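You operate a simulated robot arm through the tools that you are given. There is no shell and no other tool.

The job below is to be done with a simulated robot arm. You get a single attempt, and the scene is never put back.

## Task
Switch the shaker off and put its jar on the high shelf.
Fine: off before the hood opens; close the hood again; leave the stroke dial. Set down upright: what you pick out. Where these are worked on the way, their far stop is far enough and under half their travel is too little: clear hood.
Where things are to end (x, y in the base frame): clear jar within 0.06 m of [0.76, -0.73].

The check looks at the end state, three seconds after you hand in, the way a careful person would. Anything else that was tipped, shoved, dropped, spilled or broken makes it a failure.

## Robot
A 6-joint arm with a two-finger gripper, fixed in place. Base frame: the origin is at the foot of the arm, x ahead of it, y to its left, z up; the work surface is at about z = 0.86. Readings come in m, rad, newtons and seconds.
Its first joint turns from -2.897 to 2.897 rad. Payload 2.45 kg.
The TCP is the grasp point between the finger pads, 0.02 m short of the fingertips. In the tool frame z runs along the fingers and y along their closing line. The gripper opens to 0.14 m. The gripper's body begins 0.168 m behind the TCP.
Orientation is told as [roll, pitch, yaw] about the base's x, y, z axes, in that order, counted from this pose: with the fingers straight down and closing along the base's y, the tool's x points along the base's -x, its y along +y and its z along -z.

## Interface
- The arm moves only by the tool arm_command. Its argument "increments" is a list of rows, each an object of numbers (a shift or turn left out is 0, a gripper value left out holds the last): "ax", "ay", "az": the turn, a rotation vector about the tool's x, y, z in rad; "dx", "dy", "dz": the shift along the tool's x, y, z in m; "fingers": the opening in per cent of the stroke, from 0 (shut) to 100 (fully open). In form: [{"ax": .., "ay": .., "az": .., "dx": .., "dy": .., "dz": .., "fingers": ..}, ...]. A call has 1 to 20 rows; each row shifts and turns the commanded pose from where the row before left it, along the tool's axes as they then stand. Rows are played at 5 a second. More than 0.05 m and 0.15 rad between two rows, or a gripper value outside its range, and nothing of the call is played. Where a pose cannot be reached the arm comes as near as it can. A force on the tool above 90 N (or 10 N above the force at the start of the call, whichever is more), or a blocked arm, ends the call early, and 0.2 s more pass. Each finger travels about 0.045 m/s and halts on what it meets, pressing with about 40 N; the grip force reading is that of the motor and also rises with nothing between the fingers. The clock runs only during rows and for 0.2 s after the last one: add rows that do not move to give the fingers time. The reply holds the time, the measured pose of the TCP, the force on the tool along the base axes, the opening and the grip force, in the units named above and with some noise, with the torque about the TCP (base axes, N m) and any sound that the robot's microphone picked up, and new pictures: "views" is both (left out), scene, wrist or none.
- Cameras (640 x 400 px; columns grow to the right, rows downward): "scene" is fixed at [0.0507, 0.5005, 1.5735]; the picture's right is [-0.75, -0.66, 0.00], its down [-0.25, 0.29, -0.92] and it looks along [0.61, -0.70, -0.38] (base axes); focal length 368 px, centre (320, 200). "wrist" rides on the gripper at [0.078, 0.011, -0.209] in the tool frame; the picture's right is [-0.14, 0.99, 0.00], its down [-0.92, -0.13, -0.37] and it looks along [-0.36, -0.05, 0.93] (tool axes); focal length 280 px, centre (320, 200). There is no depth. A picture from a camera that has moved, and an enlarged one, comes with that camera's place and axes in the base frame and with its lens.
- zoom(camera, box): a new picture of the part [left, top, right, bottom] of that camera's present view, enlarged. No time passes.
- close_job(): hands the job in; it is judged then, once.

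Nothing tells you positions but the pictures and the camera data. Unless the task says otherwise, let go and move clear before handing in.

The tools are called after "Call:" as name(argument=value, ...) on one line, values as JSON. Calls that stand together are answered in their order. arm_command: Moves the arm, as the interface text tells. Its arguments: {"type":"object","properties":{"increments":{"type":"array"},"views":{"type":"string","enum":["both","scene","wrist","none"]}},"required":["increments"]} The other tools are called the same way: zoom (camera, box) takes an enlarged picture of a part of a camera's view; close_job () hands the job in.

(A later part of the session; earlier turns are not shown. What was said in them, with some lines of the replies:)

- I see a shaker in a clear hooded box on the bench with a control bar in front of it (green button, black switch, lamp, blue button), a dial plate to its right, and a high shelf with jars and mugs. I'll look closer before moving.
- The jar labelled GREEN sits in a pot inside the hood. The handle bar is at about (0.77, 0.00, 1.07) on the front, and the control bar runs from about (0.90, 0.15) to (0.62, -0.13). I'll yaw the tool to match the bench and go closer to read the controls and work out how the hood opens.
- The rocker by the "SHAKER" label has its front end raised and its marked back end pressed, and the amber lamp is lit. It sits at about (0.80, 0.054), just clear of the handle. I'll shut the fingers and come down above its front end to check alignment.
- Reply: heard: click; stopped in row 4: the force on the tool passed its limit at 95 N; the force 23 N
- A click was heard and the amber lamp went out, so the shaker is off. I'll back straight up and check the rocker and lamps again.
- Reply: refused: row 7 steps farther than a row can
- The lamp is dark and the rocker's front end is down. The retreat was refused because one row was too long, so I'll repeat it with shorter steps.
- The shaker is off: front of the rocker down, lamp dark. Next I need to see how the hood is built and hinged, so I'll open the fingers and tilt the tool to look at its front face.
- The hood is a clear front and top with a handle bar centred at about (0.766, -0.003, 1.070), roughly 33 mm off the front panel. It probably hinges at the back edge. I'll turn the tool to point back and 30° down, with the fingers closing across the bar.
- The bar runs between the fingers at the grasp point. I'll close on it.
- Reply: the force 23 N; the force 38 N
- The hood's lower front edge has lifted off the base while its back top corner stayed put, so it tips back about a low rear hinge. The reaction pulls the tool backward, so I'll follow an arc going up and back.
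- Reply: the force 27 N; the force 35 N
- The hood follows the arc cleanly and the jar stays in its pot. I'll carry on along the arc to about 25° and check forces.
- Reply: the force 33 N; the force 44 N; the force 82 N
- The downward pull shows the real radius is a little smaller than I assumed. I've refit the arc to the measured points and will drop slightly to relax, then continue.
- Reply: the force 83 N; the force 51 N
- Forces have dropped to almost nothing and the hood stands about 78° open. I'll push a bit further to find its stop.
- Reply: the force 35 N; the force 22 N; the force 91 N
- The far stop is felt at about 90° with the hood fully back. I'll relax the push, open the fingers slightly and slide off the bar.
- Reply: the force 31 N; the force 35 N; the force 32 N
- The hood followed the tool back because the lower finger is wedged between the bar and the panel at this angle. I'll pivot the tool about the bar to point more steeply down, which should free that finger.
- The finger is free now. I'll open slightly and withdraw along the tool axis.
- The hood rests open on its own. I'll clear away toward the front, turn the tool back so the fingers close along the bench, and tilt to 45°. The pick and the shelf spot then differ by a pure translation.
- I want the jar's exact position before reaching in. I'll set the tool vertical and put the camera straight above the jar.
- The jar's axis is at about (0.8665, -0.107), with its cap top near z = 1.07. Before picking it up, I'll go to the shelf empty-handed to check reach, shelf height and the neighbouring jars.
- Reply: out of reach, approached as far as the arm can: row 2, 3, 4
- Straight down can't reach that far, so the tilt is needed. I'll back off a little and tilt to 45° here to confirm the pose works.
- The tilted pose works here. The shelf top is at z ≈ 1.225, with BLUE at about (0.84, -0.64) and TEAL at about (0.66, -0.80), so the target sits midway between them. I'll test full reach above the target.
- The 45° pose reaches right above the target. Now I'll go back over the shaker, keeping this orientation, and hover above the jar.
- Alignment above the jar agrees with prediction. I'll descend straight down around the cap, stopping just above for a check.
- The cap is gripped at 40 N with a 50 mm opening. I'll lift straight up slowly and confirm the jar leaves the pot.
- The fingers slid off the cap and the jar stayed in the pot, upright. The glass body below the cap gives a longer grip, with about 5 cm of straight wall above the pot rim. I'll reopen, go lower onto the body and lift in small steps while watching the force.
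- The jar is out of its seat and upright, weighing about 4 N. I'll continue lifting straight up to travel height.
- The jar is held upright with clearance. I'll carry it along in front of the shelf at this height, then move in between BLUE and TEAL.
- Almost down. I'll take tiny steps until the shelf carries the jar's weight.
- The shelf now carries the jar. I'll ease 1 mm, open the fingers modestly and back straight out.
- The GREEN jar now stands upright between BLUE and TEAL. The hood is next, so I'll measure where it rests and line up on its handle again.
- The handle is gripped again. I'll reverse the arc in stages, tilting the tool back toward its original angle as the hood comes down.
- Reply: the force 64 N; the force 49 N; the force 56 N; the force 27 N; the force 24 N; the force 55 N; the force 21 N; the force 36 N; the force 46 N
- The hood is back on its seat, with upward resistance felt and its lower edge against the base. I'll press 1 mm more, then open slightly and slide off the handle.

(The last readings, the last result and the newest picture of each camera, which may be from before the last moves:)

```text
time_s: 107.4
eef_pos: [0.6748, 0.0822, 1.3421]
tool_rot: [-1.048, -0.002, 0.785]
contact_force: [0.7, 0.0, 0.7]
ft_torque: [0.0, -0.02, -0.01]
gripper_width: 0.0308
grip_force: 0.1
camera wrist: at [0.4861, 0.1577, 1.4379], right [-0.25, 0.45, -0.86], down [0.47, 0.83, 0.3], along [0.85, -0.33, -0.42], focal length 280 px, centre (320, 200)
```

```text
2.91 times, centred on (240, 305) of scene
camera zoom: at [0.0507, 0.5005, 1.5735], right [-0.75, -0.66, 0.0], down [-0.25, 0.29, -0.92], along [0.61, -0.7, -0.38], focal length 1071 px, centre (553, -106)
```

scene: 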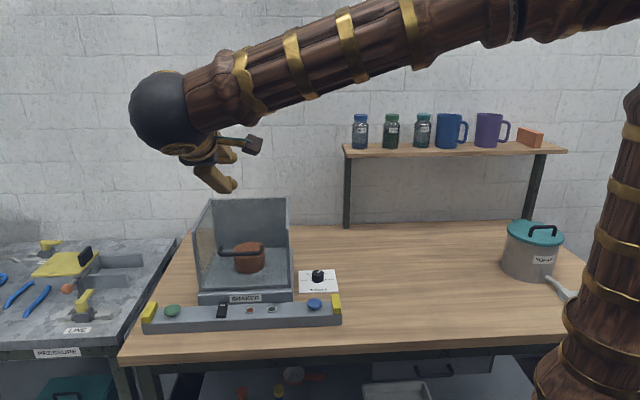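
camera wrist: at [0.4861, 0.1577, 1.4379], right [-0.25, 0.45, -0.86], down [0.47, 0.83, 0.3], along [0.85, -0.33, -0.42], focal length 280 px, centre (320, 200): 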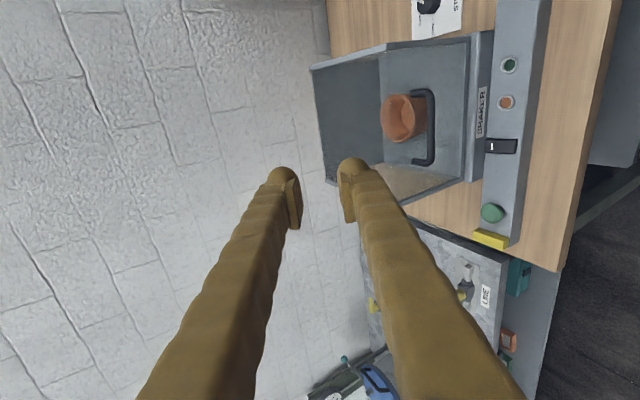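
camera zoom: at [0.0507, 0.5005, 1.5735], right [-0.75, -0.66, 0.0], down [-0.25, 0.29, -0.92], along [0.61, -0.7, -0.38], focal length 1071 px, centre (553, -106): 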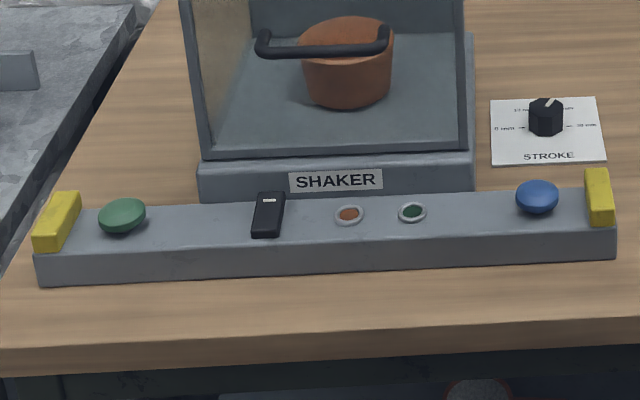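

Call:
zoom(camera="scene", box=[130, 180, 350, 340])

Call:
zoom(camera="scene", box=[330, 90, 580, 240])

Call:
zoom(camera="wrist", box=[300, 20, 560, 230])

```text
2.50 times, centred on (240, 260) of scene
camera zoom: at [0.0507, 0.5005, 1.5735], right [-0.75, -0.66, 0.0], down [-0.25, 0.29, -0.92], along [0.61, -0.7, -0.38], focal length 920 px, centre (520, 50)
```

zoom: 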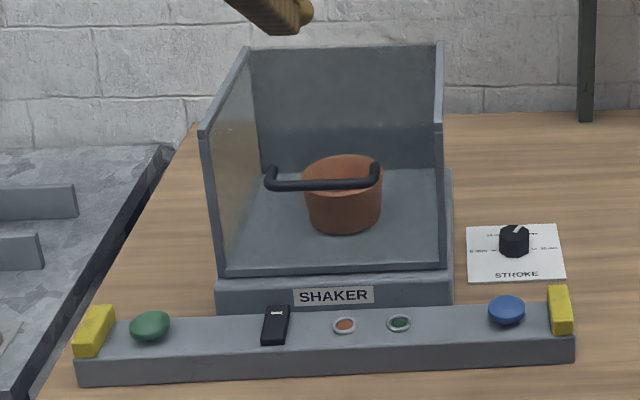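

```text
2.56 times, centred on (455, 165) of scene
camera zoom: at [0.0507, 0.5005, 1.5735], right [-0.75, -0.66, 0.0], down [-0.25, 0.29, -0.92], along [0.61, -0.7, -0.38], focal length 942 px, centre (-26, 290)
```

zoom: 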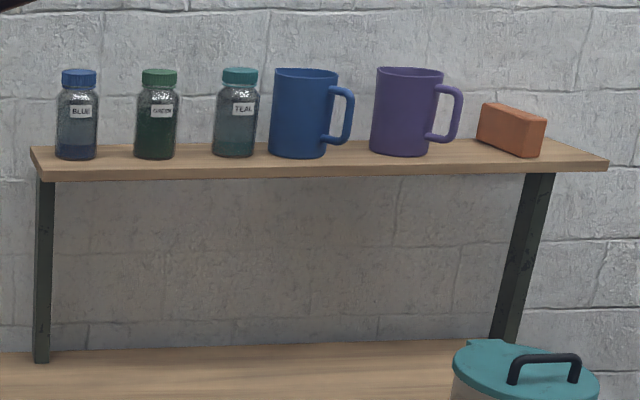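

```text
1.90 times, centred on (430, 125) of wrist
camera zoom: at [0.4861, 0.1577, 1.4379], right [-0.25, 0.45, -0.86], down [0.47, 0.83, 0.3], along [0.85, -0.33, -0.42], focal length 534 px, centre (110, 343)
```

zoom: 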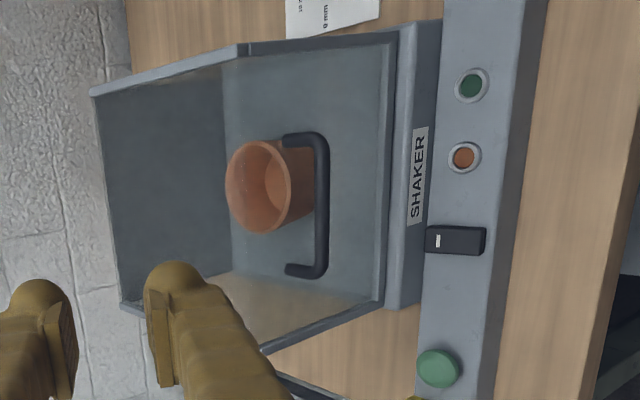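

Call:
zoom(camera="scene", box=[190, 265, 300, 315])

Call:
zoom(camera="scene", box=[345, 105, 445, 160])

```text
5.82 times, centred on (245, 290) of scene
camera zoom: at [0.0507, 0.5005, 1.5735], right [-0.75, -0.66, 0.0], down [-0.25, 0.29, -0.92], along [0.61, -0.7, -0.38], focal length 2141 px, centre (756, -324)
```

zoom: 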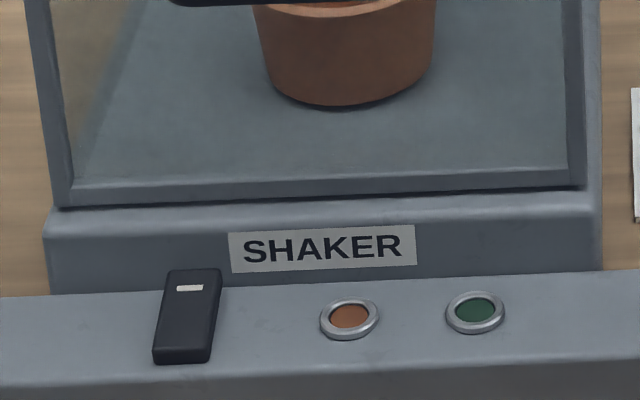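

```text
6.40 times, centred on (395, 132) of scene
camera zoom: at [0.0507, 0.5005, 1.5735], right [-0.75, -0.66, 0.0], down [-0.25, 0.29, -0.92], along [0.61, -0.7, -0.38], focal length 2355 px, centre (-160, 632)
```

zoom: 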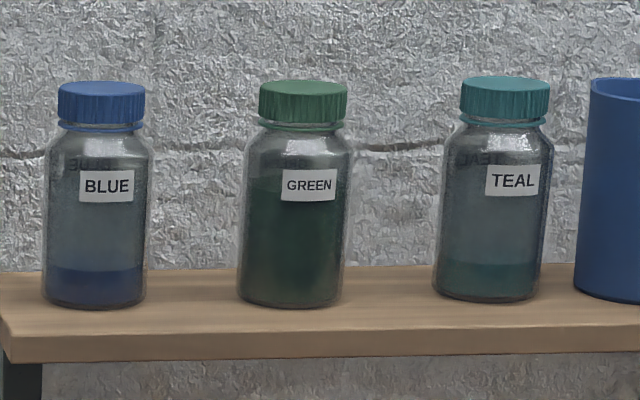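

The rocker is off with its lamp dark, and the hood's lower edge sits exactly where it was before opening. GREEN stands upright on the shelf between BLUE and TEAL at about (0.757, -0.726), the stroke dial is untouched, and the gripper is empty and clear. I'm handing in now.

Call:
close_job()

```text
The job is handed in.
```

The shaker is off, its jar is on the high shelf, and the hood is closed again. I've handed the job in, but the check's result hasn't come back.

- **Shaker:** I pressed the rocker switch to off before opening the hood. It clicked and the amber lamp went out.
- **Jar:** the GREEN jar stands upright between BLUE and TEAL at about (0.757, -0.726), within a centimetre of the target. My first grip, on the cap, slipped off. The jar stayed upright in its pot, and I then lifted it by the glass body.
- **Hood:** I opened it to its far stop and closed it afterwards. Its lower edge is back exactly where it was at the start.
- **Stroke dial and everything else:** the dial was not touched, and I saw nothing else moved, tipped or spilled.

The gripper is empty and clear of the bench.
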